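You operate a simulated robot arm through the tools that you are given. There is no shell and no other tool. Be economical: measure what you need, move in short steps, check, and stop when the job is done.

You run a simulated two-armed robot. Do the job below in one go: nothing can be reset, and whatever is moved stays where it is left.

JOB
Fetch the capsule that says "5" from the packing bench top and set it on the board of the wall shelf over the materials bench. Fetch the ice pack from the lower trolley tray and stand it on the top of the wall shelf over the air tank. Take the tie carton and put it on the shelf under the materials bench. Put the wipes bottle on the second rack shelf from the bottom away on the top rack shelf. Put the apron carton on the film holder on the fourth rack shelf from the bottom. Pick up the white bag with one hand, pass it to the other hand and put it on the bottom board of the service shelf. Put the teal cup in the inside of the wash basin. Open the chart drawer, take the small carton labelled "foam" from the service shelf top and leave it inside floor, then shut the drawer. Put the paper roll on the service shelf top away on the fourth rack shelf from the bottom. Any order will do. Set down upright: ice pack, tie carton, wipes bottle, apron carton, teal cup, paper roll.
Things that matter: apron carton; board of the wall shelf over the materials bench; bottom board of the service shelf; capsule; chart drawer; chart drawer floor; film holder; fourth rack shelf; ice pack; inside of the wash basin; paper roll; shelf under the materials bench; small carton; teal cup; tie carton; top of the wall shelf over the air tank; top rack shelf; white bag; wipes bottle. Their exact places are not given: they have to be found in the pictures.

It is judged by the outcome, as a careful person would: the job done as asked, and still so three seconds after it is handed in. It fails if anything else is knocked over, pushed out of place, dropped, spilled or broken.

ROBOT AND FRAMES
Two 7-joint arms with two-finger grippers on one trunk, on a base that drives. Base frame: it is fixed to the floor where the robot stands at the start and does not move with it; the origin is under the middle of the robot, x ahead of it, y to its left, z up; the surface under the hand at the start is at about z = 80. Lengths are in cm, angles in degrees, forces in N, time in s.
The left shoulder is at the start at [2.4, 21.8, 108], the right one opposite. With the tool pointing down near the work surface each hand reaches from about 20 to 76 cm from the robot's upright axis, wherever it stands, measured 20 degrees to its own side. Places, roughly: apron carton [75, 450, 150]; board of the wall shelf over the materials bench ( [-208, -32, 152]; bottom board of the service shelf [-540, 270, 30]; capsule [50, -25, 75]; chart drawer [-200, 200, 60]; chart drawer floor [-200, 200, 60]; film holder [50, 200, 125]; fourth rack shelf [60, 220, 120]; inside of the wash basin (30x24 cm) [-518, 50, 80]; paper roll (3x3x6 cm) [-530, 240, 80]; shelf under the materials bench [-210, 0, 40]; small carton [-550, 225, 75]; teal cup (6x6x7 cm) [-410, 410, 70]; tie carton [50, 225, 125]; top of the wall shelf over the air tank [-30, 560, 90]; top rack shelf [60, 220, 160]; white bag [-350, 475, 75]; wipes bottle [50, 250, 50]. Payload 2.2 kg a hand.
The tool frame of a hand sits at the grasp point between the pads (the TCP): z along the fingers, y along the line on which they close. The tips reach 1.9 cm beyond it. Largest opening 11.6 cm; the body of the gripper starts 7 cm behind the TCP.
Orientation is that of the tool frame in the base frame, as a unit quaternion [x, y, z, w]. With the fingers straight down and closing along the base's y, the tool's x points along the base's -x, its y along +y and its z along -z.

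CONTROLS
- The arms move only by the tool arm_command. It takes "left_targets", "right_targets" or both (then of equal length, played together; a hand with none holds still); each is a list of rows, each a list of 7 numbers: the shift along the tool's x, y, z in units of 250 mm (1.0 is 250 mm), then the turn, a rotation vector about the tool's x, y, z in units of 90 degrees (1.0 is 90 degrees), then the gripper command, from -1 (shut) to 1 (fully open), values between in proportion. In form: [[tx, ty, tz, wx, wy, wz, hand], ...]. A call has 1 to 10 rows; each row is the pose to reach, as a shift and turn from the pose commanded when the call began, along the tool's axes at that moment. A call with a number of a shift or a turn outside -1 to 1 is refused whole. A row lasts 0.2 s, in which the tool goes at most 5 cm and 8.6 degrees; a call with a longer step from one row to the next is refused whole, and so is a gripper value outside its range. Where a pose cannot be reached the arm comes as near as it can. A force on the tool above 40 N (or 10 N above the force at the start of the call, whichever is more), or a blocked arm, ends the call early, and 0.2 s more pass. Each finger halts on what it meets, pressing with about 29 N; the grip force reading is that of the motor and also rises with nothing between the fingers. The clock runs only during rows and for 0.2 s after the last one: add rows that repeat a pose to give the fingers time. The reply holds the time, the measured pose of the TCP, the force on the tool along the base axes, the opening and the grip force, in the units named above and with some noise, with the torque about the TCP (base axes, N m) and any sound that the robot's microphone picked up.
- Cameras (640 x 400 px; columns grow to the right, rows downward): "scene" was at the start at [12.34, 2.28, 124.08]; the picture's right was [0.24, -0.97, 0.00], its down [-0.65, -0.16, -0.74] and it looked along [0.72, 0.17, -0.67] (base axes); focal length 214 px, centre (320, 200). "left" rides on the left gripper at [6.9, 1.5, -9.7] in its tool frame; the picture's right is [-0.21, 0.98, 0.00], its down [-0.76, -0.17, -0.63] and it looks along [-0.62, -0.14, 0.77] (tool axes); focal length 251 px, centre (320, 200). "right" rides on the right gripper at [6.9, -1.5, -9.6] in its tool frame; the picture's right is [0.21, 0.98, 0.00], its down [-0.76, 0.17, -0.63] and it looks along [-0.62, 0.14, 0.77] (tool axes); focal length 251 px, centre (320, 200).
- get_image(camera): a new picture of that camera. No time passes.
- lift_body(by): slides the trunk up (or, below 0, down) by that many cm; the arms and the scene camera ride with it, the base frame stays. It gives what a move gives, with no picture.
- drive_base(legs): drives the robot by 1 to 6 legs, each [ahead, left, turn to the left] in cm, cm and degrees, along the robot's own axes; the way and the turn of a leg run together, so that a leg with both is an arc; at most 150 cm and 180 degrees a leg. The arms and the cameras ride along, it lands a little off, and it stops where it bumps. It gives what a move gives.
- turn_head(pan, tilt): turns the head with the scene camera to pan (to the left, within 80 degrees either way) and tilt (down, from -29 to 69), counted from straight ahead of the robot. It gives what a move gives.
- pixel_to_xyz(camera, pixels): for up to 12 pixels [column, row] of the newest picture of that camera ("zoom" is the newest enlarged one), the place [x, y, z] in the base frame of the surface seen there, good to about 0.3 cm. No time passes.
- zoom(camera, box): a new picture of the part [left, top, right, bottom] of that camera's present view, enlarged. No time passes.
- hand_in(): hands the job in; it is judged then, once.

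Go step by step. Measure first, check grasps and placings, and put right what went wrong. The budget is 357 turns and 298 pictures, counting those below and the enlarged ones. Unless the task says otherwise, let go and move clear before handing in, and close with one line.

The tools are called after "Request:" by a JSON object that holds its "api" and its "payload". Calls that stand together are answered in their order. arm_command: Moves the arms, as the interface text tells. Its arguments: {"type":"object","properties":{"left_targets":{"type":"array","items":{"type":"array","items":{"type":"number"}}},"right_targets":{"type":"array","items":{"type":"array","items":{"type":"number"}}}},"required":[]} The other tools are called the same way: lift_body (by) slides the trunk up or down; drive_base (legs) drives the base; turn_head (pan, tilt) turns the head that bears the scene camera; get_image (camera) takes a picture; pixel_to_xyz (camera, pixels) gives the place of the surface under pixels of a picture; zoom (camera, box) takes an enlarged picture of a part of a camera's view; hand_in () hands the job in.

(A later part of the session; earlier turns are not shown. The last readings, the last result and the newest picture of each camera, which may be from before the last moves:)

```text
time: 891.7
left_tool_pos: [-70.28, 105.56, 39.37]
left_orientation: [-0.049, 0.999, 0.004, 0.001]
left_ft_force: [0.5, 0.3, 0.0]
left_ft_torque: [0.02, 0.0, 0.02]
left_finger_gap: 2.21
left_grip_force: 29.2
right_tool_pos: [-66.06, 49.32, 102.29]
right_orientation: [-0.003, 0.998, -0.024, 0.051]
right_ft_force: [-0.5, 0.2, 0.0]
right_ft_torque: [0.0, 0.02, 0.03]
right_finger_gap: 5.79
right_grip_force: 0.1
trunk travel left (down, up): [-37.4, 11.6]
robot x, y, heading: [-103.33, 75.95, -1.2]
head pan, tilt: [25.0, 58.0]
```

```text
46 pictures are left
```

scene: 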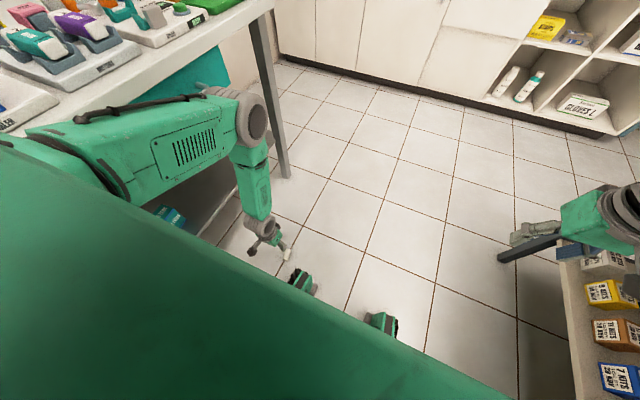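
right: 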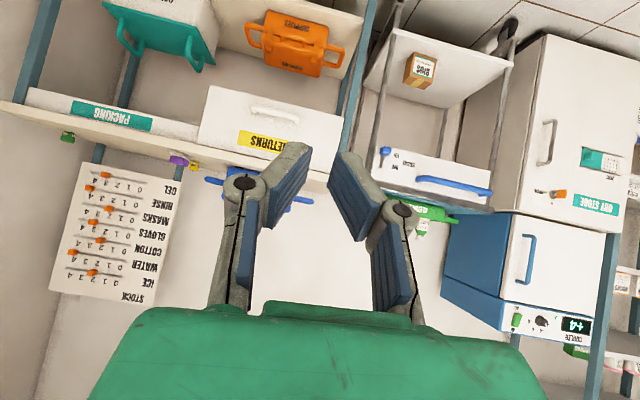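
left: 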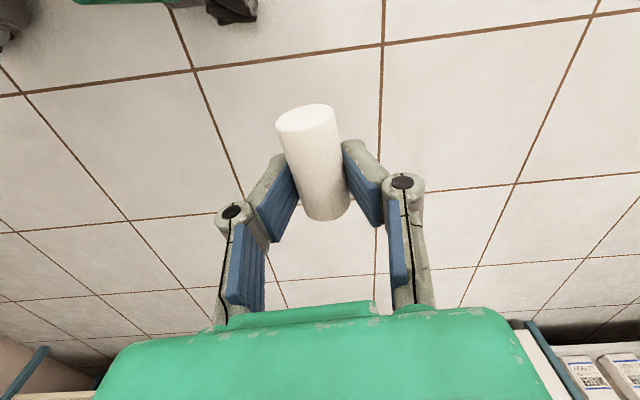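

Still held. I'll go to the rack front.

Request:
{"api": "drive_base", "payload": {"legs": [[0, 0, 66], [98, 0, 0], [0, 0, -65]]}}

Request:
{"api": "lift_body", "payload": {"by": 11.5}}

Request:
{"api": "arm_command", "payload": {"left_targets": [[0, 0, -0.1, 0, -0.09, 0, -1], [0, 0, -0.2, 0, -0.18, 0, -1], [0, 0, -0.3, 0, -0.27, 0, -1], [-0.05, 0, -0.4, 0, -0.36, 0, -1], [-0.1, 0, -0.5, 0, -0.45, 0, -1], [-0.15, 0, -0.6, 0, -0.54, 0, -1], [-0.2, 0, -0.7, 0, -0.63, 0, -1], [-0.25, 0, -0.8, 0, -0.72, 0, -1], [-0.3, 0, -0.9, 0, -0.81, 0, -1], [-0.35, 0, -1, 0, -0.9, 0, -1]]}}

Request:
{"api": "turn_head", "payload": {"pan": 10, "tilt": 10}}

Request:
{"api": "get_image", "payload": {"camera": "scene"}}

```text
time: 902.6
left_tool_pos: [-28.71, 195.5, 39.42]
left_orientation: [-0.057, 0.998, 0.004, 0.001]
left_ft_force: [0.2, 0.1, -0.4]
left_ft_torque: [-0.04, -0.03, -0.01]
left_finger_gap: 2.14
left_grip_force: 29.1
right_tool_pos: [-23.76, 139.38, 102.24]
right_orientation: [-0.012, 0.998, -0.024, 0.052]
right_ft_force: [-0.5, 0.3, -0.2]
right_ft_torque: [0.01, 0.0, 0.02]
right_finger_gap: 5.78
right_grip_force: 0.1
trunk travel left (down, up): [-37.4, 11.6]
robot x, y, heading: [-61.06, 165.08, -0.3]
head pan, tilt: [25.0, 58.0]
```

```text
time: 904.0
left_tool_pos: [-28.78, 195.49, 50.94]
left_orientation: [-0.057, 0.998, 0.005, 0.002]
left_ft_force: [0.1, 0.2, -1.2]
left_ft_torque: [0.0, 0.03, -0.01]
left_finger_gap: 2.1
left_grip_force: 29.1
right_tool_pos: [-23.96, 139.33, 113.79]
right_orientation: [-0.012, 0.998, -0.024, 0.054]
right_ft_force: [0.5, -0.5, -1.2]
right_ft_torque: [-0.01, 0.0, 0.0]
right_finger_gap: 5.78
right_grip_force: 0.1
trunk travel left (down, up): [-48.9, 0.1]
robot x, y, heading: [-61.48, 165.03, 0.0]
head pan, tilt: [25.0, 58.0]
```

```text
time: 906.2
left_tool_pos: [-20.39, 196.11, 76.05]
left_orientation: [-0.041, 0.757, 0.041, 0.651]
left_ft_force: [0.1, 0.0, 0.4]
left_ft_torque: [-0.01, -0.02, -0.01]
left_finger_gap: 2.18
left_grip_force: 29.9
right_tool_pos: [-23.91, 139.24, 113.77]
right_orientation: [-0.011, 0.998, -0.023, 0.054]
right_ft_force: [0.4, 0.5, -0.9]
right_ft_torque: [0.05, -0.02, 0.03]
right_finger_gap: 5.81
right_grip_force: 0.0
trunk travel left (down, up): [-48.9, 0.1]
robot x, y, heading: [-61.29, 165.35, -0.0]
head pan, tilt: [25.0, 58.0]
```

```text
time: 907.4
left_tool_pos: [-20.43, 195.99, 76.13]
left_orientation: [-0.041, 0.758, 0.041, 0.65]
left_ft_force: [-0.5, 0.0, -0.1]
left_ft_torque: [0.01, 0.0, 0.04]
left_finger_gap: 2.14
left_grip_force: 29.4
right_tool_pos: [-23.92, 139.32, 113.81]
right_orientation: [-0.012, 0.998, -0.023, 0.054]
right_ft_force: [1.0, 0.5, 0.9]
right_ft_torque: [0.0, -0.04, 0.0]
right_finger_gap: 5.8
right_grip_force: 0.0
trunk travel left (down, up): [-48.9, 0.1]
robot x, y, heading: [-61.39, 164.75, -0.1]
head pan, tilt: [10.0, 10.0]
```

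```text
45 pictures are left
```

scene: 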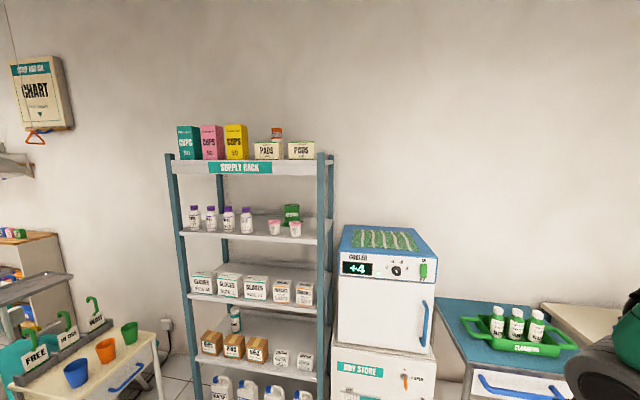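

I'll raise the hand toward shelf-4 height and level it.

Request:
{"api": "arm_command", "payload": {"left_targets": [[-0.19, 0, -0.03, 0, -0.05, 0, -1], [-0.38, 0, -0.06, 0, -0.095, 0, -1], [-0.57, 0, -0.09, 0, -0.095, 0, -1], [-0.76, 0, -0.12, 0, -0.095, 0, -1], [-0.95, 0, -0.15, 0, -0.095, 0, -1], [-0.98, 0, -0.15, 0, -0.095, 0, -1]]}}

Request:
{"api": "arm_command", "payload": {"left_targets": [[-0.19, 0, 0, 0, 0, 0, -1], [-0.38, 0, 0, 0, 0, 0, -1], [-0.57, 0, 0, 0, 0, 0, -1], [-0.76, 0, 0, 0, 0, 0, -1], [-0.95, 0, 0, 0, 0, 0, -1], [-1, 0, 0, 0, 0, 0, -1]]}}

Request:
{"api": "get_image", "payload": {"camera": "left"}}

Request:
{"api": "get_image", "payload": {"camera": "scene"}}

```text
time: 908.8
left_tool_pos: [-19.78, 198.7, 98.89]
left_orientation: [-0.04, 0.708, 0.044, 0.704]
left_ft_force: [-0.1, -0.3, 0.7]
left_ft_torque: [0.02, 0.02, -0.04]
left_finger_gap: 2.16
left_grip_force: 28.6
left hand out of reach, approached as far as the arm can: row 5, 6
right_tool_pos: [-24.01, 139.39, 113.84]
right_orientation: [-0.011, 0.998, -0.025, 0.054]
right_ft_force: [0.0, -0.4, 1.0]
right_ft_torque: [0.0, 0.02, 0.01]
right_finger_gap: 5.81
right_grip_force: 0.1
trunk travel left (down, up): [-48.9, 0.1]
robot x, y, heading: [-61.39, 165.14, -0.4]
head pan, tilt: [10.0, 10.0]
```

```text
time: 910.2
left_tool_pos: [-14.59, 198.9, 120.24]
left_orientation: [-0.039, 0.707, 0.045, 0.705]
left_ft_force: [0.7, 0.1, -0.1]
left_ft_torque: [0.01, 0.0, 0.04]
left_finger_gap: 2.15
left_grip_force: 28.8
left hand out of reach, approached as far as the arm can: row 1, 2, 3, 4, 5, 6
right_tool_pos: [-23.99, 139.17, 113.8]
right_orientation: [-0.012, 0.998, -0.023, 0.054]
right_ft_force: [0.1, -0.6, 0.4]
right_ft_torque: [0.0, 0.01, -0.01]
right_finger_gap: 5.79
right_grip_force: 0.1
trunk travel left (down, up): [-48.9, 0.1]
robot x, y, heading: [-61.27, 165.19, -0.3]
head pan, tilt: [10.0, 10.0]
```

```text
44 pictures are left
```

left: 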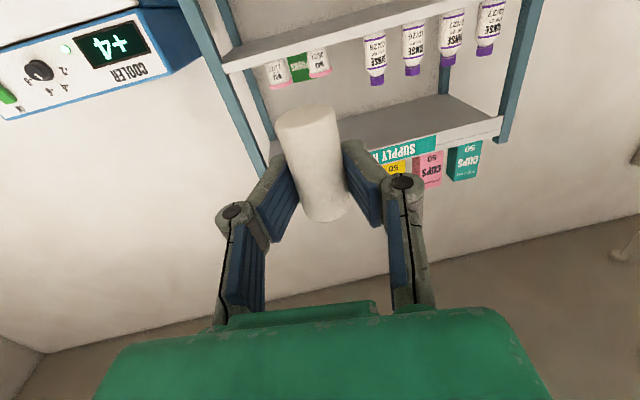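

```text
43 pictures are left
```

scene: 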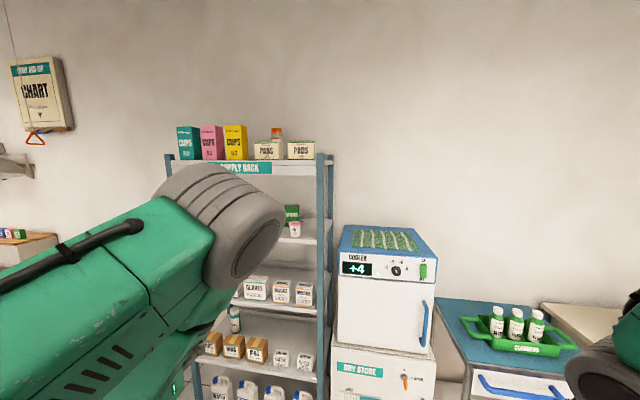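

Request:
{"api": "pixel_to_xyz", "payload": {"camera": "left", "pixels": [[305, 112], [283, 125], [333, 115], [315, 160], [325, 215], [300, 170], [335, 160], [302, 125]]}}

```text
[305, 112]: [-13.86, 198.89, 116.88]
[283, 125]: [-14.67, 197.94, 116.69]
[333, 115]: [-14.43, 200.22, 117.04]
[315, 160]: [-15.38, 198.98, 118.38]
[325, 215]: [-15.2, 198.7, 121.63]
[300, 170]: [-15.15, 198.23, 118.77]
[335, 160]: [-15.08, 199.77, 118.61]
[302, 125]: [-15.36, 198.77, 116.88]
```

The roll hangs upright, its bottom 3.45 below the TCP. I'll shift right to y≈186.5, raise to z≈128, then approach the free spot right of the pots.

Request:
{"api": "arm_command", "payload": {"left_targets": [[-0.1, -0.12, 0, 0, 0, 0, -1], [-0.2, -0.24, 0, 0, 0, 0, -1], [-0.3, -0.36, 0, 0, 0, 0, -1], [-0.32, -0.5, 0, 0, 0, 0, -1], [-0.32, -0.5, 0, 0, 0, 0, -1]]}}

Request:
{"api": "drive_base", "payload": {"legs": [[38, 0, 0]]}}

Request:
{"api": "turn_head", "payload": {"pan": 20, "tilt": 15}}

Request:
{"api": "get_image", "payload": {"camera": "left"}}

```text
time: 911.0
left_tool_pos: [-15.72, 191.48, 116.12]
left_orientation: [-0.054, 0.783, 0.057, 0.617]
left_ft_force: [0.3, -0.2, 0.8]
left_ft_torque: [0.02, 0.0, 0.01]
left_finger_gap: 2.14
left_grip_force: 29.4
left hand out of reach, approached as far as the arm can: row 1, 2, 3
right_tool_pos: [-24.12, 139.04, 113.83]
right_orientation: [-0.012, 0.998, -0.022, 0.055]
right_ft_force: [-0.7, 0.4, -0.5]
right_ft_torque: [0.03, 0.06, 0.01]
right_finger_gap: 5.78
right_grip_force: 0.1
trunk travel left (down, up): [-48.9, 0.1]
robot x, y, heading: [-61.12, 164.52, -0.5]
head pan, tilt: [10.0, 10.0]
stopped in row 3 (left hand): the arm was blocked; the commanded pose is now the measured one
```

```text
time: 913.4
left_tool_pos: [22.66, 191.56, 116.17]
left_orientation: [-0.053, 0.783, 0.053, 0.618]
left_ft_force: [0.0, -0.3, -0.5]
left_ft_torque: [0.0, -0.03, 0.0]
left_finger_gap: 2.15
left_grip_force: 29.2
right_tool_pos: [14.05, 139.14, 113.89]
right_orientation: [-0.011, 0.998, -0.024, 0.055]
right_ft_force: [1.1, 0.3, 0.5]
right_ft_torque: [0.01, -0.02, -0.03]
right_finger_gap: 5.8
right_grip_force: 0.0
trunk travel left (down, up): [-48.9, 0.1]
robot x, y, heading: [-22.88, 164.84, -0.2]
head pan, tilt: [10.0, 10.0]
```

```text
time: 914.1
left_tool_pos: [22.56, 191.58, 116.19]
left_orientation: [-0.055, 0.783, 0.055, 0.617]
left_ft_force: [-0.2, 0.2, 0.6]
left_ft_torque: [-0.01, 0.0, 0.0]
left_finger_gap: 2.14
left_grip_force: 29.0
right_tool_pos: [14.03, 139.0, 113.89]
right_orientation: [-0.011, 0.998, -0.023, 0.056]
right_ft_force: [-0.1, 0.2, -0.4]
right_ft_torque: [0.0, 0.0, -0.02]
right_finger_gap: 5.8
right_grip_force: 0.0
trunk travel left (down, up): [-48.9, 0.1]
robot x, y, heading: [-23.12, 165.15, -0.3]
head pan, tilt: [20.0, 15.0]
```

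```text
42 pictures are left
```

left: 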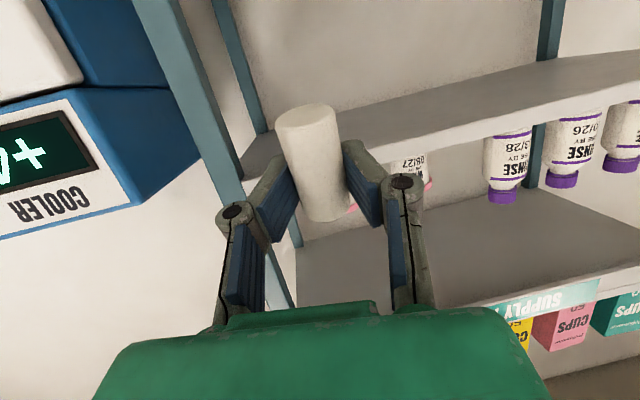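

The arm was near a limit, so I'll extend it forward, where it has more room, while raising and levelling.

Request:
{"api": "arm_command", "payload": {"left_targets": [[-0.11, -0.04, 0.04, 0, -0.03, 0, -1], [-0.22, -0.08, 0.08, 0, -0.06, 0, -1], [-0.33, -0.12, 0.12, 0, -0.09, 0, -1], [-0.44, -0.16, 0.16, 0, -0.12, 0, -1], [-0.542, -0.2, 0.196, 0, -0.155, 0, -1], [-0.542, -0.2, 0.196, 0, -0.155, 0, -1]]}}

Request:
{"api": "get_image", "payload": {"camera": "left"}}

Request:
{"api": "get_image", "payload": {"camera": "scene"}}

```text
time: 915.5
left_tool_pos: [31.27, 187.48, 128.12]
left_orientation: [-0.05, 0.701, 0.061, 0.709]
left_ft_force: [0.3, 0.6, -0.9]
left_ft_torque: [0.01, 0.01, 0.04]
left_finger_gap: 2.1
left_grip_force: 29.2
right_tool_pos: [13.86, 138.9, 113.9]
right_orientation: [-0.011, 0.998, -0.023, 0.056]
right_ft_force: [0.8, 0.1, 0.2]
right_ft_torque: [-0.03, -0.03, 0.0]
right_finger_gap: 5.79
right_grip_force: 0.0
trunk travel left (down, up): [-48.9, 0.1]
robot x, y, heading: [-22.83, 165.17, -0.1]
head pan, tilt: [20.0, 15.0]
```

```text
41 pictures are left
```

left: 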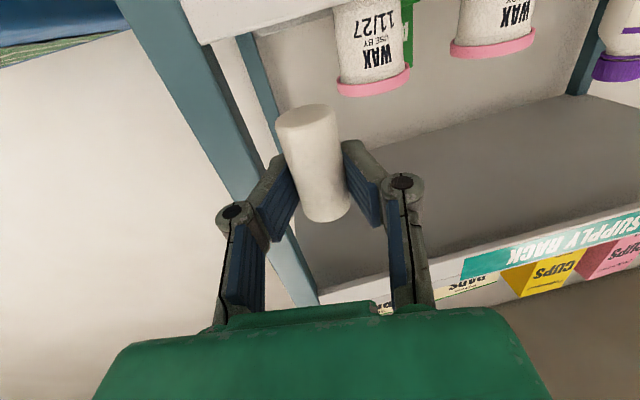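

```text
40 pictures are left
```

scene: 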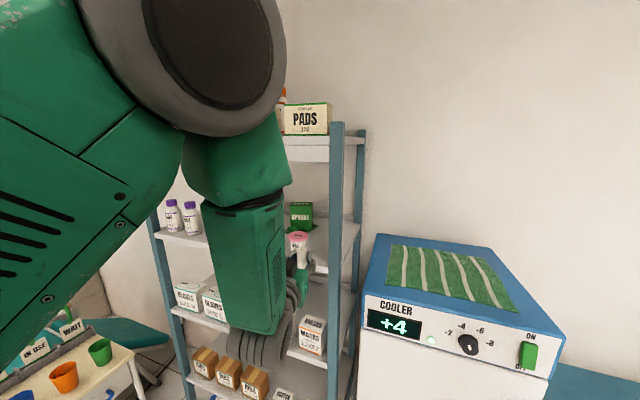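

Request:
{"api": "pixel_to_xyz", "payload": {"camera": "left", "pixels": [[285, 125], [333, 115], [318, 165], [325, 215], [305, 112], [345, 70], [410, 60], [375, 85], [215, 30], [240, 15]]}}

```text
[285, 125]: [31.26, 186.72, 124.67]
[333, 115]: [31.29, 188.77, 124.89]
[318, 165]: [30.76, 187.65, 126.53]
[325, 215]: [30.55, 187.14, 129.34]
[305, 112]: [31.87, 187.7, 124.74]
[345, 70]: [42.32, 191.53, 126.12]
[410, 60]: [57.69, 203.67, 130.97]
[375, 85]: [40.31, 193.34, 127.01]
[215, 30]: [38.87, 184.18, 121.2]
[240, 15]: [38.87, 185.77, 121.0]
```

Clear. I'll drive 11.5 cm in and check.

Request:
{"api": "drive_base", "payload": {"legs": [[11.3, -0.5, 0]]}}

Request:
{"api": "turn_head", "payload": {"pan": 21, "tilt": 15}}

Request:
{"api": "get_image", "payload": {"camera": "left"}}

```text
time: 916.7
left_tool_pos: [41.96, 187.32, 128.2]
left_orientation: [-0.051, 0.701, 0.058, 0.709]
left_ft_force: [-0.8, 1.7, -0.5]
left_ft_torque: [-0.02, 0.01, -0.2]
left_finger_gap: 2.12
left_grip_force: 29.3
right_tool_pos: [24.85, 138.73, 114.01]
right_orientation: [-0.012, 0.998, -0.025, 0.057]
right_ft_force: [0.1, 0.0, -0.9]
right_ft_torque: [-0.01, -0.02, -0.01]
right_finger_gap: 5.78
right_grip_force: 0.0
trunk travel left (down, up): [-48.9, 0.1]
robot x, y, heading: [-11.7, 164.38, -0.3]
head pan, tilt: [20.0, 15.0]
```

```text
time: 917.3
left_tool_pos: [41.97, 187.44, 128.18]
left_orientation: [-0.053, 0.701, 0.06, 0.709]
left_ft_force: [-0.8, 0.7, -0.4]
left_ft_torque: [-0.04, -0.01, -0.1]
left_finger_gap: 2.1
left_grip_force: 28.8
right_tool_pos: [24.77, 138.56, 114.03]
right_orientation: [-0.012, 0.998, -0.023, 0.058]
right_ft_force: [0.0, 0.2, -0.1]
right_ft_torque: [0.01, 0.02, -0.03]
right_finger_gap: 5.8
right_grip_force: 0.2
trunk travel left (down, up): [-48.9, 0.1]
robot x, y, heading: [-12.06, 164.6, -0.2]
head pan, tilt: [21.0, 15.0]
```

```text
39 pictures are left
```

left: 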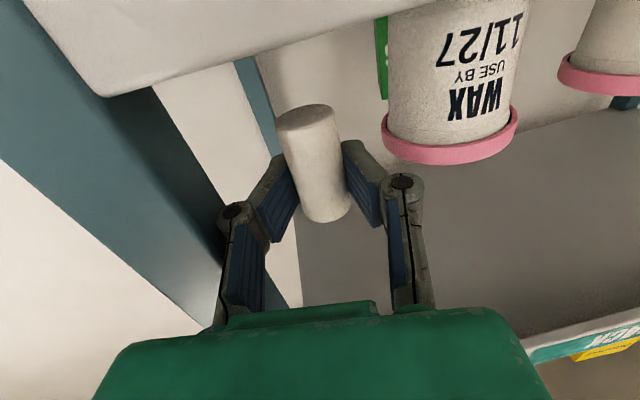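

Request:
{"api": "lift_body", "payload": {"by": -2.2}}

Request:
{"api": "lift_body", "payload": {"by": -0.5}}

Request:
{"api": "zoom", "payload": {"camera": "left", "box": [220, 60, 420, 230]}}

```text
time: 918.0
left_tool_pos: [42.01, 187.33, 125.94]
left_orientation: [-0.052, 0.701, 0.059, 0.709]
left_ft_force: [0.1, 2.2, -1.6]
left_ft_torque: [-0.02, -0.12, -0.16]
left_finger_gap: 2.08
left_grip_force: 29.1
right_tool_pos: [24.87, 138.64, 111.9]
right_orientation: [-0.012, 0.998, -0.025, 0.057]
right_ft_force: [-0.2, 0.8, 0.0]
right_ft_torque: [0.0, 0.04, -0.01]
right_finger_gap: 5.81
right_grip_force: 0.1
trunk travel left (down, up): [-46.7, 2.3]
robot x, y, heading: [-11.89, 164.88, -0.3]
head pan, tilt: [21.0, 15.0]
```

```text
time: 918.6
left_tool_pos: [41.9, 187.33, 125.61]
left_orientation: [-0.052, 0.701, 0.059, 0.709]
left_ft_force: [-1.3, 5.9, 1.8]
left_ft_torque: [-0.04, 0.02, -0.13]
left_finger_gap: 2.12
left_grip_force: 28.6
right_tool_pos: [24.82, 138.72, 111.44]
right_orientation: [-0.012, 0.998, -0.024, 0.058]
right_ft_force: [-0.1, 0.5, 0.5]
right_ft_torque: [0.02, 0.01, 0.02]
right_finger_gap: 5.82
right_grip_force: 0.0
trunk travel left (down, up): [-46.2, 2.8]
robot x, y, heading: [-11.83, 164.8, -0.1]
head pan, tilt: [21.0, 15.0]
```

```text
2.35 times, centred on (320, 145) of left
```

zoom: 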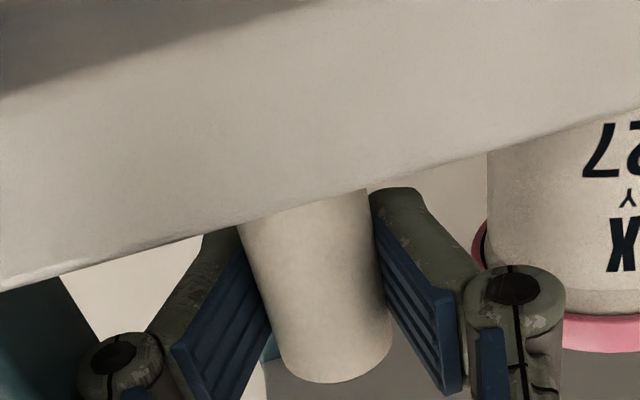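

It has nearly touched down but the hand presses lightly on the rack post to the right. I'll raise slightly, shift left 0.7 cm, and set down.

Request:
{"api": "lift_body", "payload": {"by": 0.5}}

Request:
{"api": "arm_command", "payload": {"left_targets": [[0, 0.028, 0, 0, 0, 0, -1], [0, 0.028, 0, 0, 0, 0, -1]]}}

Request:
{"api": "lift_body", "payload": {"by": -0.7}}

```text
time: 919.1
left_tool_pos: [42.03, 187.42, 125.98]
left_orientation: [-0.052, 0.701, 0.06, 0.709]
left_ft_force: [2.4, 5.0, 0.6]
left_ft_torque: [-0.03, 0.02, 0.01]
left_finger_gap: 2.1
left_grip_force: 28.6
right_tool_pos: [24.85, 138.63, 111.84]
right_orientation: [-0.011, 0.998, -0.024, 0.057]
right_ft_force: [-0.7, 0.9, -0.4]
right_ft_torque: [0.02, 0.01, 0.01]
right_finger_gap: 5.82
right_grip_force: 0.0
trunk travel left (down, up): [-46.7, 2.3]
robot x, y, heading: [-12.21, 164.25, 0.0]
head pan, tilt: [21.0, 15.0]
```

```text
time: 919.7
left_tool_pos: [41.73, 187.85, 125.9]
left_orientation: [-0.049, 0.701, 0.06, 0.709]
left_ft_force: [-0.6, -0.5, 0.6]
left_ft_torque: [-0.03, 0.02, -0.01]
left_finger_gap: 2.1
left_grip_force: 29.1
right_tool_pos: [24.91, 138.38, 111.76]
right_orientation: [-0.011, 0.998, -0.023, 0.058]
right_ft_force: [-0.1, -0.6, 0.5]
right_ft_torque: [0.0, -0.02, 0.0]
right_finger_gap: 5.79
right_grip_force: 0.0
trunk travel left (down, up): [-46.7, 2.3]
robot x, y, heading: [-12.03, 164.34, -0.4]
head pan, tilt: [21.0, 15.0]
```

```text
time: 920.3
left_tool_pos: [41.79, 187.94, 125.26]
left_orientation: [-0.05, 0.701, 0.06, 0.709]
left_ft_force: [0.3, 0.2, 0.5]
left_ft_torque: [0.01, -0.03, 0.03]
left_finger_gap: 2.11
left_grip_force: 29.1
right_tool_pos: [24.79, 138.4, 111.16]
right_orientation: [-0.012, 0.998, -0.024, 0.056]
right_ft_force: [-0.6, 1.0, 0.6]
right_ft_torque: [0.0, 0.04, -0.01]
right_finger_gap: 5.8
right_grip_force: 0.2
trunk travel left (down, up): [-46.0, 3.0]
robot x, y, heading: [-12.4, 164.43, -0.3]
head pan, tilt: [21.0, 15.0]
```

Request:
{"api": "lift_body", "payload": {"by": -0.4}}

Request:
{"api": "arm_command", "payload": {"left_targets": [[0, 0, 0, 0, 0, 0, -0.58], [0, 0, 0, 0, 0, 0, -0.5], [0, 0, 0, 0, 0, 0, -0.42], [0, 0, 0, 0, 0, 0, -0.42]]}}

Request:
{"api": "get_image", "payload": {"camera": "left"}}

```text
time: 920.8
left_tool_pos: [41.77, 187.85, 125.26]
left_orientation: [-0.051, 0.698, 0.06, 0.712]
left_ft_force: [3.0, 2.5, 18.5]
left_ft_torque: [0.03, -0.03, 0.03]
left_finger_gap: 2.08
left_grip_force: 28.7
right_tool_pos: [24.77, 138.53, 110.94]
right_orientation: [-0.012, 0.998, -0.023, 0.058]
right_ft_force: [-0.5, 0.4, -0.1]
right_ft_torque: [-0.01, -0.01, -0.04]
right_finger_gap: 5.81
right_grip_force: 0.1
trunk travel left (down, up): [-45.6, 3.4]
robot x, y, heading: [-12.08, 164.55, -0.2]
head pan, tilt: [21.0, 15.0]
```

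```text
time: 921.8
left_tool_pos: [41.85, 187.8, 124.9]
left_orientation: [-0.051, 0.701, 0.06, 0.709]
left_ft_force: [0.5, -0.6, 0.5]
left_ft_torque: [0.01, 0.01, 0.01]
left_finger_gap: 3.36
left_grip_force: 0.0
right_tool_pos: [24.67, 138.56, 110.82]
right_orientation: [-0.012, 0.998, -0.024, 0.057]
right_ft_force: [-0.9, -1.1, 0.0]
right_ft_torque: [0.0, -0.03, -0.03]
right_finger_gap: 5.82
right_grip_force: 0.1
trunk travel left (down, up): [-45.6, 3.4]
robot x, y, heading: [-11.78, 164.57, -0.1]
head pan, tilt: [21.0, 15.0]
```

```text
37 pictures are left
```

left: 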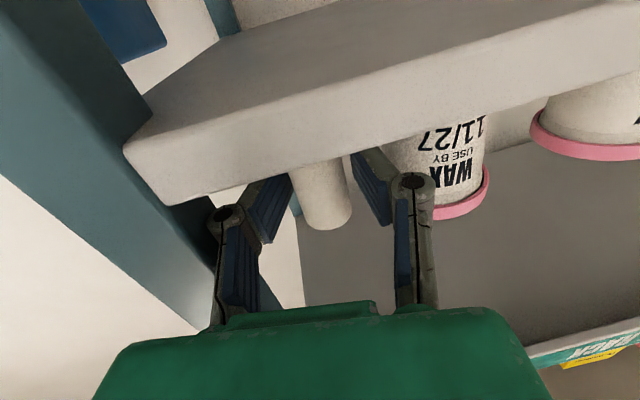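

Released. I'll retract along the tool axis.

Request:
{"api": "arm_command", "payload": {"left_targets": [[0, 0, -0.08, 0, 0, 0, -0.42], [0, 0, -0.18, 0, 0, 0, -0.42], [0, 0, -0.3, 0, 0, 0, -0.42], [0, 0, -0.3, 0, 0, 0, -0.42]]}}

Request:
{"api": "get_image", "payload": {"camera": "left"}}

```text
time: 922.8
left_tool_pos: [35.75, 186.4, 124.6]
left_orientation: [-0.058, 0.702, 0.059, 0.708]
left_ft_force: [-0.8, 0.6, -0.8]
left_ft_torque: [-0.02, 0.0, -0.02]
left_finger_gap: 3.38
left_grip_force: 0.0
left hand out of reach, approached as far as the arm can: row 3, 4
right_tool_pos: [24.86, 138.53, 110.76]
right_orientation: [-0.01, 0.998, -0.023, 0.057]
right_ft_force: [-0.5, -0.1, -0.9]
right_ft_torque: [0.0, -0.03, 0.02]
right_finger_gap: 5.77
right_grip_force: 0.1
trunk travel left (down, up): [-45.6, 3.4]
robot x, y, heading: [-11.88, 164.29, -0.2]
head pan, tilt: [21.0, 15.0]
```

```text
36 pictures are left
```

left: 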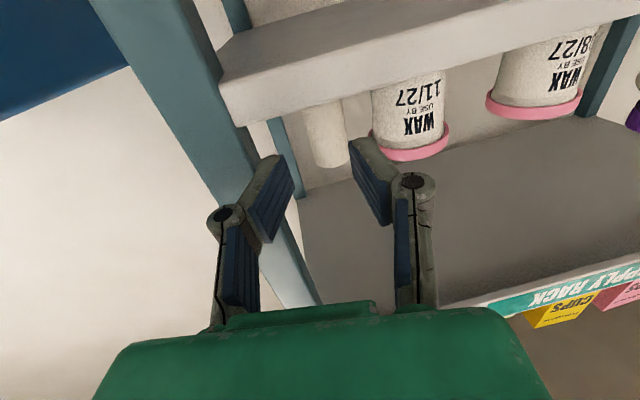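

The roll stands upright on shelf 4. Now back off and look at the wipes bottle on shelf 2.

Request:
{"api": "drive_base", "payload": {"legs": [[-38, 0, 0]]}}

Request:
{"api": "arm_command", "payload": {"left_targets": [[0.1, 0.1, -0.1, 0, 0.09, 0, 0], [0.2, 0.2, -0.1, 0, 0.18, 0, 0], [0.3, 0.3, -0.1, 0, 0.27, 0, 0], [0.4, 0.3, -0.1, 0, 0.36, 0, 0], [0.5, 0.3, -0.1, 0, 0.45, 0, 0], [0.5, 0.3, -0.1, 0, 0.5, 0, 0]]}}

Request:
{"api": "lift_body", "payload": {"by": -25}}

Request:
{"api": "turn_head", "payload": {"pan": 40, "tilt": 25}}

Request:
{"api": "get_image", "payload": {"camera": "scene"}}

```text
time: 925.2
left_tool_pos: [-2.15, 186.15, 124.68]
left_orientation: [-0.053, 0.701, 0.056, 0.709]
left_ft_force: [0.3, 0.0, 1.6]
left_ft_torque: [0.01, 0.02, -0.01]
left_finger_gap: 3.35
left_grip_force: 0.1
right_tool_pos: [-13.65, 138.42, 110.71]
right_orientation: [-0.004, 0.998, -0.023, 0.057]
right_ft_force: [0.0, -0.7, -0.2]
right_ft_torque: [0.02, -0.01, 0.02]
right_finger_gap: 5.78
right_grip_force: 0.1
trunk travel left (down, up): [-45.6, 3.4]
robot x, y, heading: [-50.34, 164.67, -1.0]
head pan, tilt: [21.0, 15.0]
```

```text
time: 926.6
left_tool_pos: [-5.54, 193.3, 112.19]
left_orientation: [-0.071, 0.919, 0.03, 0.388]
left_ft_force: [-0.2, 0.1, -1.2]
left_ft_torque: [0.02, 0.01, 0.01]
left_finger_gap: 5.79
left_grip_force: 0.0
left hand out of reach, approached as far as the arm can: row 1, 2, 3, 4, 5
right_tool_pos: [-14.0, 138.37, 110.84]
right_orientation: [-0.006, 0.998, -0.023, 0.059]
right_ft_force: [-0.6, 0.0, -0.4]
right_ft_torque: [-0.01, -0.02, -0.02]
right_finger_gap: 5.76
right_grip_force: 0.1
trunk travel left (down, up): [-45.6, 3.4]
robot x, y, heading: [-49.97, 164.62, -0.9]
head pan, tilt: [21.0, 15.0]
```

```text
time: 929.2
left_tool_pos: [-5.54, 193.42, 87.32]
left_orientation: [-0.071, 0.918, 0.031, 0.388]
left_ft_force: [0.5, 0.3, 0.3]
left_ft_torque: [-0.02, 0.0, -0.01]
left_finger_gap: 5.79
left_grip_force: 0.1
right_tool_pos: [-13.96, 138.52, 85.81]
right_orientation: [-0.006, 0.998, -0.023, 0.059]
right_ft_force: [0.0, -0.5, 0.0]
right_ft_torque: [-0.03, -0.03, 0.0]
right_finger_gap: 5.79
right_grip_force: 0.1
trunk travel left (down, up): [-20.6, 28.4]
robot x, y, heading: [-49.94, 164.65, -1.1]
head pan, tilt: [21.0, 15.0]
```

```text
time: 930.0
left_tool_pos: [-5.5, 193.4, 87.22]
left_orientation: [-0.071, 0.918, 0.031, 0.388]
left_ft_force: [0.4, 0.4, -0.6]
left_ft_torque: [-0.01, -0.04, -0.01]
left_finger_gap: 5.79
left_grip_force: 0.0
right_tool_pos: [-14.03, 138.44, 85.85]
right_orientation: [-0.006, 0.998, -0.024, 0.058]
right_ft_force: [-0.1, 0.2, 0.1]
right_ft_torque: [0.0, -0.02, -0.01]
right_finger_gap: 5.77
right_grip_force: 0.1
trunk travel left (down, up): [-20.6, 28.4]
robot x, y, heading: [-49.83, 164.66, -0.9]
head pan, tilt: [40.0, 25.0]
```

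```text
35 pictures are left
```

scene: 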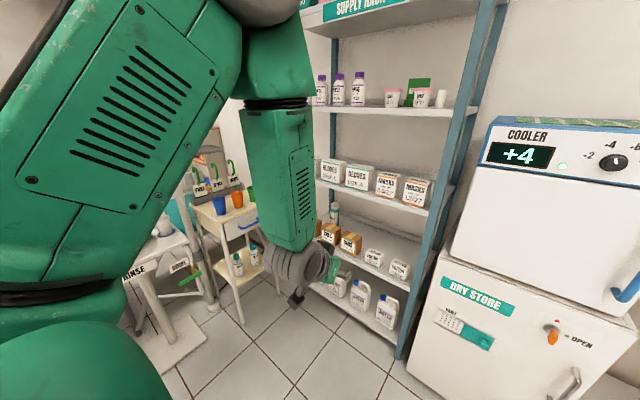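

Request:
{"api": "drive_base", "payload": {"legs": [[-5, 45, 1]]}}

Request:
{"api": "turn_head", "payload": {"pan": 5, "tilt": 30}}

Request:
{"api": "get_image", "payload": {"camera": "scene"}}

Request:
{"api": "zoom", "payload": {"camera": "scene", "box": [200, 150, 420, 300]}}

```text
time: 932.8
left_tool_pos: [-10.64, 238.86, 87.5]
left_orientation: [-0.076, 0.918, 0.039, 0.388]
left_ft_force: [-0.6, 0.7, -0.4]
left_ft_torque: [0.02, 0.05, 0.05]
left_finger_gap: 5.81
left_grip_force: 0.1
right_tool_pos: [-18.17, 183.82, 85.51]
right_orientation: [-0.015, 0.998, -0.017, 0.058]
right_ft_force: [-0.2, 0.9, -0.4]
right_ft_torque: [-0.01, -0.02, -0.01]
right_finger_gap: 5.79
right_grip_force: 0.1
trunk travel left (down, up): [-20.6, 28.4]
robot x, y, heading: [-54.65, 210.55, 0.4]
head pan, tilt: [40.0, 25.0]
```

```text
time: 933.8
left_tool_pos: [-10.81, 239.79, 87.29]
left_orientation: [-0.079, 0.917, 0.035, 0.39]
left_ft_force: [0.1, 0.9, -0.4]
left_ft_torque: [-0.01, 0.0, 0.02]
left_finger_gap: 5.8
left_grip_force: 0.0
right_tool_pos: [-18.35, 184.66, 85.82]
right_orientation: [-0.015, 0.998, -0.023, 0.059]
right_ft_force: [0.3, 0.6, -0.4]
right_ft_torque: [-0.01, 0.02, -0.01]
right_finger_gap: 5.82
right_grip_force: 0.0
trunk travel left (down, up): [-20.6, 28.4]
robot x, y, heading: [-55.04, 210.61, 0.3]
head pan, tilt: [5.0, 30.0]
```

```text
34 pictures are left
```

scene: 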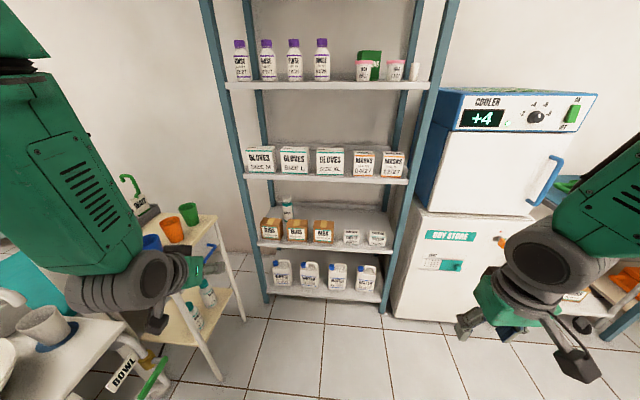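

```text
2.67 times, centred on (310, 225) of scene
```

zoom: 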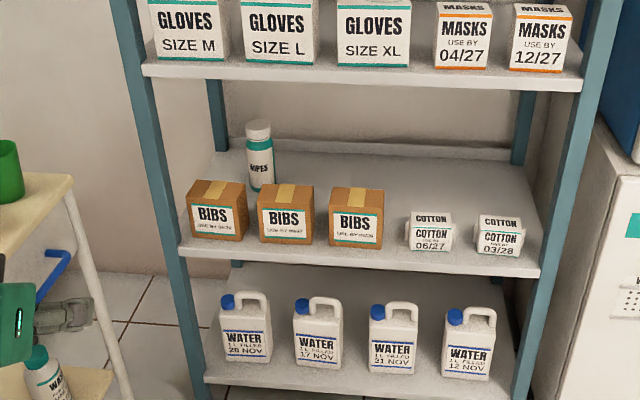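

Request:
{"api": "pixel_to_xyz", "payload": {"camera": "zoom", "pixels": [[258, 128], [259, 165], [247, 165], [273, 165], [262, 188], [285, 190], [217, 185], [285, 200], [310, 170], [420, 175], [360, 90], [360, 270]]}}

Request:
{"api": "pixel_to_xyz", "payload": {"camera": "zoom", "pixels": [[190, 210], [243, 205], [260, 220], [311, 215], [358, 195], [330, 215], [380, 215], [235, 160], [410, 240], [450, 235], [150, 60], [580, 85]]}}

```text
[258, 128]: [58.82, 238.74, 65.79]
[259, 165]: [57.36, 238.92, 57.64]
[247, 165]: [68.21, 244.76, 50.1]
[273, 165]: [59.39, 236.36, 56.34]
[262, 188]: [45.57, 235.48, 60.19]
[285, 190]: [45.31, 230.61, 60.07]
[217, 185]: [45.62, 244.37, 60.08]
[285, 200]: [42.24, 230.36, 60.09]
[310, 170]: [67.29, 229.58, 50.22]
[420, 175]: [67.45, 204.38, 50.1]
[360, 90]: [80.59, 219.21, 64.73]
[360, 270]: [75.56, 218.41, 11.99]
```

```text
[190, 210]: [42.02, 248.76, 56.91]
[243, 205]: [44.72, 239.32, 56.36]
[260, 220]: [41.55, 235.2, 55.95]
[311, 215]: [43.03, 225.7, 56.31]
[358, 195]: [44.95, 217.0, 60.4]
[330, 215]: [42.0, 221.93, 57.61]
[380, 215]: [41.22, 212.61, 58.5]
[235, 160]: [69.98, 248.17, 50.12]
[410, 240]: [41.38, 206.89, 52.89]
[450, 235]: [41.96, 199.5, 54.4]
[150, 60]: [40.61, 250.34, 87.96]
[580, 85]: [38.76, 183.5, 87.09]
```

Request:
{"api": "zoom", "payload": {"camera": "scene", "box": [255, 185, 335, 245]}}

Request:
{"api": "pixel_to_xyz", "payload": {"camera": "zoom", "pixels": [[120, 225], [140, 222], [100, 228], [110, 222], [270, 232], [300, 230], [290, 226], [225, 60], [228, 170], [255, 170], [205, 170], [90, 300]]}}

```text
6.67 times, centred on (295, 215) of scene
```

zoom: 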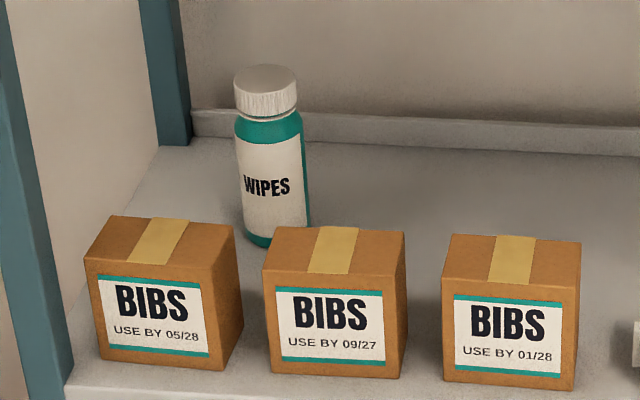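

```text
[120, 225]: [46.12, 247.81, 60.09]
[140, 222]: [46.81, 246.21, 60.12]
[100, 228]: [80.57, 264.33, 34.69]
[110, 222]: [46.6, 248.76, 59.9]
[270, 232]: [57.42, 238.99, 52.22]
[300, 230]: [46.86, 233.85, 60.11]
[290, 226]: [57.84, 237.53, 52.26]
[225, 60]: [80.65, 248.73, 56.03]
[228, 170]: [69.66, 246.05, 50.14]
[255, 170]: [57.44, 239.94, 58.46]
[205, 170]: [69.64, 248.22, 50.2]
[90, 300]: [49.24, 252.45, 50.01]
```

The boxes' rear edge is at x 47.2, and the bottle's centre is about (60.3,238.9), z 50–67. I'll use the left hand at a 20° pitch, over the boxes. First I fix yaw and pitch and lower the trunk.

Request:
{"api": "arm_command", "payload": {"left_targets": [[0, 0, 0, 0.039, 0, 0.039, 0.4], [0, 0, 0, 0.0786, 0, 0.0786, 0.4], [0, 0, 0, 0.0786, 0, 0.0786, 0.4]]}}

Request:
{"api": "arm_command", "payload": {"left_targets": [[0, -0.05, 0.06, 0, -0.07, 0, 0.4], [0, -0.1, 0.12, 0, -0.14, 0, 0.4], [0, -0.15, 0.18, 0, -0.21, 0, 0.4], [0, -0.2, 0.24, 0, -0.278, 0, 0.4], [0, -0.2, 0.3, 0, -0.278, 0, 0.4], [0, -0.2, 0.3, 0, -0.278, 0, 0.4]]}}

Request:
{"api": "lift_body", "payload": {"by": -14}}

```text
time: 934.6
left_tool_pos: [-10.37, 239.66, 87.41]
left_orientation: [0.003, 0.921, 0.002, 0.39]
left_ft_force: [0.1, 0.2, -0.7]
left_ft_torque: [-0.02, -0.01, -0.01]
left_finger_gap: 8.14
left_grip_force: 0.0
left hand out of reach, approached as far as the arm can: row 1, 2, 3
right_tool_pos: [-18.25, 184.52, 85.85]
right_orientation: [-0.015, 0.998, -0.022, 0.058]
right_ft_force: [-0.7, -0.5, -0.8]
right_ft_torque: [-0.01, 0.0, -0.02]
right_finger_gap: 5.79
right_grip_force: 0.1
trunk travel left (down, up): [-20.6, 28.4]
robot x, y, heading: [-54.65, 210.48, 0.6]
head pan, tilt: [5.0, 30.0]
```

```text
time: 936.0
left_tool_pos: [-4.98, 234.67, 82.05]
left_orientation: [0.002, 0.813, 0.001, 0.582]
left_ft_force: [-0.7, -0.2, 0.0]
left_ft_torque: [0.03, 0.0, -0.04]
left_finger_gap: 8.15
left_grip_force: 0.2
right_tool_pos: [-18.36, 184.8, 85.88]
right_orientation: [-0.015, 0.998, -0.022, 0.059]
right_ft_force: [0.0, 0.5, -0.8]
right_ft_torque: [-0.03, 0.0, -0.03]
right_finger_gap: 5.81
right_grip_force: 0.0
trunk travel left (down, up): [-20.6, 28.4]
robot x, y, heading: [-54.7, 210.34, 0.4]
head pan, tilt: [5.0, 30.0]
```

```text
time: 937.6
left_tool_pos: [-5.03, 234.73, 68.05]
left_orientation: [0.002, 0.814, 0.001, 0.581]
left_ft_force: [0.2, -0.2, -0.8]
left_ft_torque: [-0.03, -0.01, -0.01]
left_finger_gap: 8.12
left_grip_force: 0.0
right_tool_pos: [-18.42, 184.85, 71.9]
right_orientation: [-0.016, 0.998, -0.022, 0.06]
right_ft_force: [-0.1, 0.9, -0.1]
right_ft_torque: [-0.01, 0.0, 0.0]
right_finger_gap: 5.83
right_grip_force: 0.0
trunk travel left (down, up): [-6.6, 42.4]
robot x, y, heading: [-54.59, 210.73, 0.2]
head pan, tilt: [5.0, 30.0]
```

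Request:
{"api": "arm_command", "payload": {"left_targets": [[-0.03, 0.04, 0.14, 0, 0, 0, 0.4], [-0.06, 0.08, 0.28, 0, 0, 0, 0.4], [-0.1, 0.13, 0.42, 0, 0, 0, 0.4], [-0.126, 0.168, 0.55, 0, 0, 0, 0.4], [-0.126, 0.168, 0.55, 0, 0, 0, 0.4]], "right_targets": [[0.08, 0, 0, 0, 0, 0, 0], [0.16, 0, 0, 0, 0, 0, 0], [0.24, 0, 0, 0, 0, 0, 0], [0.3, 0, 0, 0, 0, 0, 0], [0.3, 0, 0, 0, 0, 0, 0]]}}

Request:
{"api": "drive_base", "payload": {"legs": [[30, 0, 0]]}}

Request:
{"api": "get_image", "payload": {"camera": "left"}}

```text
time: 938.9
left_tool_pos: [8.85, 238.98, 66.7]
left_orientation: [0.003, 0.814, 0.0, 0.581]
left_ft_force: [0.1, -0.3, 0.0]
left_ft_torque: [0.02, -0.01, 0.0]
left_finger_gap: 8.13
left_grip_force: 0.0
right_tool_pos: [-22.63, 185.1, 70.79]
right_orientation: [-0.015, 0.998, -0.023, 0.059]
right_ft_force: [0.3, 0.4, 0.4]
right_ft_torque: [-0.01, 0.01, 0.01]
right_finger_gap: 5.8
right_grip_force: 0.0
right hand out of reach, approached as far as the arm can: row 3, 4, 5
trunk travel left (down, up): [-6.6, 42.4]
robot x, y, heading: [-54.6, 210.44, 0.5]
head pan, tilt: [5.0, 30.0]
```

```text
time: 940.9
left_tool_pos: [39.31, 238.81, 66.63]
left_orientation: [0.003, 0.815, 0.0, 0.58]
left_ft_force: [0.5, 0.4, -1.1]
left_ft_torque: [-0.02, 0.05, 0.0]
left_finger_gap: 8.12
left_grip_force: 0.1
right_tool_pos: [7.54, 184.97, 70.69]
right_orientation: [-0.014, 0.998, -0.023, 0.058]
right_ft_force: [0.1, -0.3, 0.3]
right_ft_torque: [0.02, -0.01, 0.0]
right_finger_gap: 5.78
right_grip_force: 0.0
trunk travel left (down, up): [-6.6, 42.4]
robot x, y, heading: [-24.4, 210.52, 0.2]
head pan, tilt: [5.0, 30.0]
```

```text
31 pictures are left
```

left: 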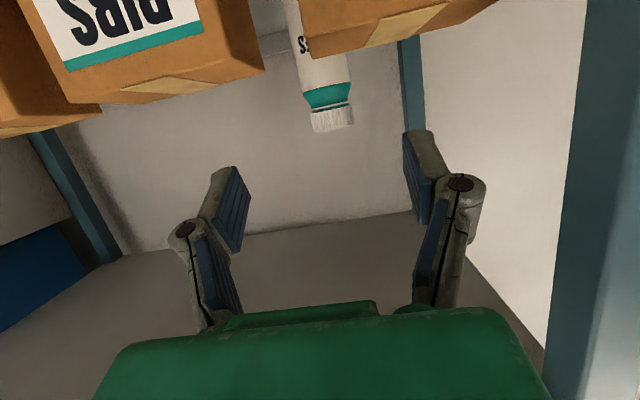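

Request:
{"api": "pixel_to_xyz", "payload": {"camera": "left", "pixels": [[330, 95], [333, 125], [308, 95], [350, 95], [320, 60], [318, 128], [352, 120]]}}

Request:
{"api": "drive_base", "payload": {"legs": [[10, 0, 0]]}}

Request:
{"api": "zoom", "payload": {"camera": "scene", "box": [180, 130, 420, 300]}}

```text
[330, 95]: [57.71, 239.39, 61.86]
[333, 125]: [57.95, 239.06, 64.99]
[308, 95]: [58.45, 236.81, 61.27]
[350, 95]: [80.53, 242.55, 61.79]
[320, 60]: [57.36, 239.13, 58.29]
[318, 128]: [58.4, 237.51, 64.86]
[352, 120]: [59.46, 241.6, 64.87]
```

```text
time: 942.0
left_tool_pos: [49.17, 238.77, 66.72]
left_orientation: [0.005, 0.814, -0.001, 0.581]
left_ft_force: [0.2, 0.0, -0.1]
left_ft_torque: [0.04, -0.02, 0.01]
left_finger_gap: 8.15
left_grip_force: 0.0
right_tool_pos: [17.18, 185.01, 70.79]
right_orientation: [-0.013, 0.998, -0.023, 0.059]
right_ft_force: [0.5, 0.2, -0.3]
right_ft_torque: [-0.01, -0.01, -0.01]
right_finger_gap: 5.82
right_grip_force: 0.0
trunk travel left (down, up): [-6.6, 42.4]
robot x, y, heading: [-14.82, 210.41, -0.1]
head pan, tilt: [5.0, 30.0]
```

```text
2.35 times, centred on (300, 215) of scene
```

zoom: 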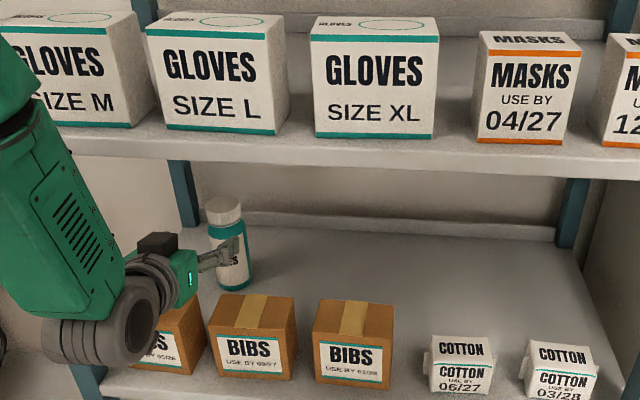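

The forearm is steep, so I'll back the base slightly and extend the arm instead to flatten it.

Request:
{"api": "drive_base", "payload": {"legs": [[-4, 0, 0]]}}

Request:
{"api": "arm_command", "payload": {"left_targets": [[-0.05, 0.015, 0.15, 0, 0, 0, 0.4], [-0.1, 0.015, 0.3, 0, 0, 0, 0.4], [-0.15, 0.015, 0.44, 0, 0, 0, 0.4], [-0.18, 0.015, 0.52, 0, 0, 0, 0.4], [-0.18, 0.015, 0.52, 0, 0, 0, 0.4]]}}

Request:
{"api": "zoom", "payload": {"camera": "scene", "box": [180, 110, 420, 280]}}

```text
time: 942.9
left_tool_pos: [44.75, 238.79, 67.15]
left_orientation: [0.004, 0.812, 0.0, 0.584]
left_ft_force: [-0.5, 0.4, -0.1]
left_ft_torque: [0.0, 0.0, -0.02]
left_finger_gap: 8.12
left_grip_force: 0.0
right_tool_pos: [12.95, 185.03, 71.09]
right_orientation: [-0.012, 0.998, -0.023, 0.063]
right_ft_force: [0.2, 0.0, -0.6]
right_ft_torque: [0.03, -0.02, -0.03]
right_finger_gap: 5.8
right_grip_force: 0.0
trunk travel left (down, up): [-6.6, 42.4]
robot x, y, heading: [-18.48, 210.68, -0.1]
head pan, tilt: [5.0, 30.0]
```

```text
time: 944.1
left_tool_pos: [58.63, 238.85, 67.08]
left_orientation: [0.004, 0.812, 0.0, 0.584]
left_ft_force: [0.2, -0.3, 0.4]
left_ft_torque: [-0.07, 0.01, 0.0]
left_finger_gap: 8.1
left_grip_force: 0.0
right_tool_pos: [12.75, 185.03, 71.1]
right_orientation: [-0.012, 0.998, -0.022, 0.063]
right_ft_force: [0.5, -0.5, 0.2]
right_ft_torque: [0.0, -0.01, 0.04]
right_finger_gap: 5.8
right_grip_force: 0.0
trunk travel left (down, up): [-6.6, 42.4]
robot x, y, heading: [-18.66, 210.45, 0.2]
head pan, tilt: [5.0, 30.0]
```

```text
2.35 times, centred on (300, 195) of scene
```

zoom: 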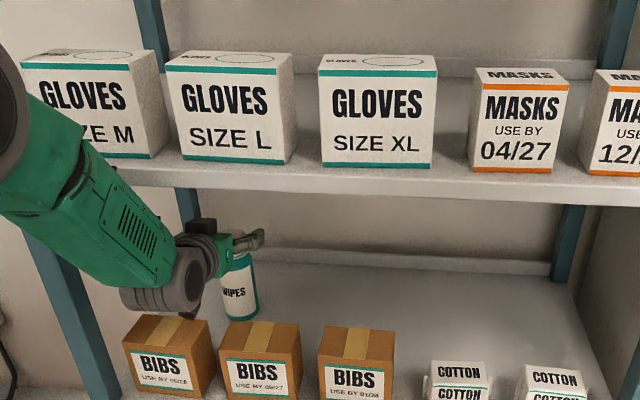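

Request:
{"api": "arm_command", "payload": {"left_targets": [[0.0, 0.012, 0.09, 0, 0, 0, 0.4], [0.05, 0.012, 0.12, 0, 0, 0, 0.4], [0.1, 0.012, 0.135, 0, 0, 0, 0.4], [0.146, 0.012, 0.152, 0, 0, 0, 0.4], [0.146, 0.012, 0.152, 0, 0, 0, 0.4]]}}

Request:
{"api": "get_image", "payload": {"camera": "left"}}

```text
time: 945.3
left_tool_pos: [60.86, 239.13, 62.35]
left_orientation: [0.003, 0.812, 0.0, 0.584]
left_ft_force: [0.6, 0.0, -0.6]
left_ft_torque: [-0.01, -0.01, 0.02]
left_finger_gap: 8.12
left_grip_force: 0.1
right_tool_pos: [12.8, 184.99, 71.21]
right_orientation: [-0.012, 0.998, -0.023, 0.062]
right_ft_force: [0.6, 0.5, 0.5]
right_ft_torque: [0.02, -0.01, 0.0]
right_finger_gap: 5.8
right_grip_force: 0.0
trunk travel left (down, up): [-6.6, 42.4]
robot x, y, heading: [-18.61, 210.52, -0.2]
head pan, tilt: [5.0, 30.0]
```

```text
28 pictures are left
```

left: 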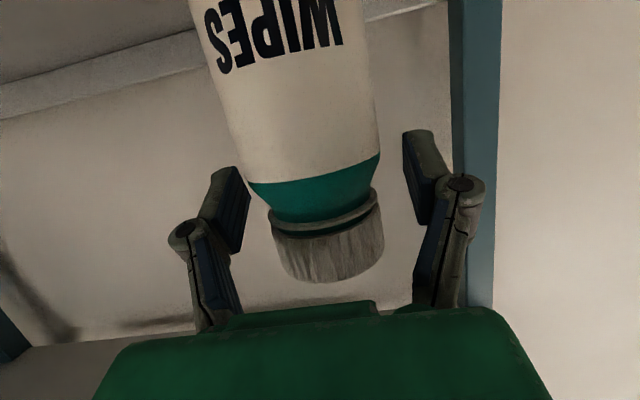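

The bottle neck/upper body lies between the pads. Close and lift 3 cm.

Request:
{"api": "arm_command", "payload": {"left_targets": [[0, 0, 0, 0, 0, 0, 0.1], [0, 0, 0, 0, 0, 0, -0.3], [0, 0, 0, 0, 0, 0, -1], [0, 0, 0, 0, 0, 0, -1]]}}

Request:
{"api": "lift_body", "payload": {"by": 2.5}}

Request:
{"api": "get_image", "payload": {"camera": "left"}}

```text
time: 946.3
left_tool_pos: [60.96, 239.11, 62.49]
left_orientation: [0.004, 0.812, 0.0, 0.584]
left_ft_force: [-0.3, -0.4, -0.7]
left_ft_torque: [-0.06, 0.05, 0.0]
left_finger_gap: 5.2
left_grip_force: 29.0
right_tool_pos: [12.65, 185.16, 71.04]
right_orientation: [-0.013, 0.998, -0.022, 0.062]
right_ft_force: [-0.6, -0.4, 0.5]
right_ft_torque: [-0.03, 0.01, -0.01]
right_finger_gap: 5.81
right_grip_force: 0.0
trunk travel left (down, up): [-6.6, 42.4]
robot x, y, heading: [-18.78, 210.6, 0.0]
head pan, tilt: [5.0, 30.0]
```

```text
time: 947.0
left_tool_pos: [60.87, 239.13, 64.79]
left_orientation: [0.004, 0.812, 0.0, 0.583]
left_ft_force: [0.2, 0.5, -1.8]
left_ft_torque: [-0.03, -0.03, 0.01]
left_finger_gap: 5.22
left_grip_force: 29.8
right_tool_pos: [12.76, 185.14, 73.61]
right_orientation: [-0.012, 0.998, -0.023, 0.062]
right_ft_force: [-1.4, -0.3, 0.0]
right_ft_torque: [-0.01, 0.0, 0.0]
right_finger_gap: 5.82
right_grip_force: 0.0
trunk travel left (down, up): [-9.1, 39.9]
robot x, y, heading: [-18.67, 210.34, 0.4]
head pan, tilt: [5.0, 30.0]
```

```text
27 pictures are left
```

left: 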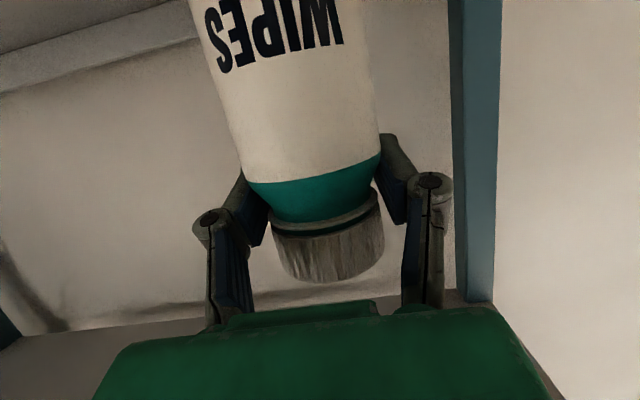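

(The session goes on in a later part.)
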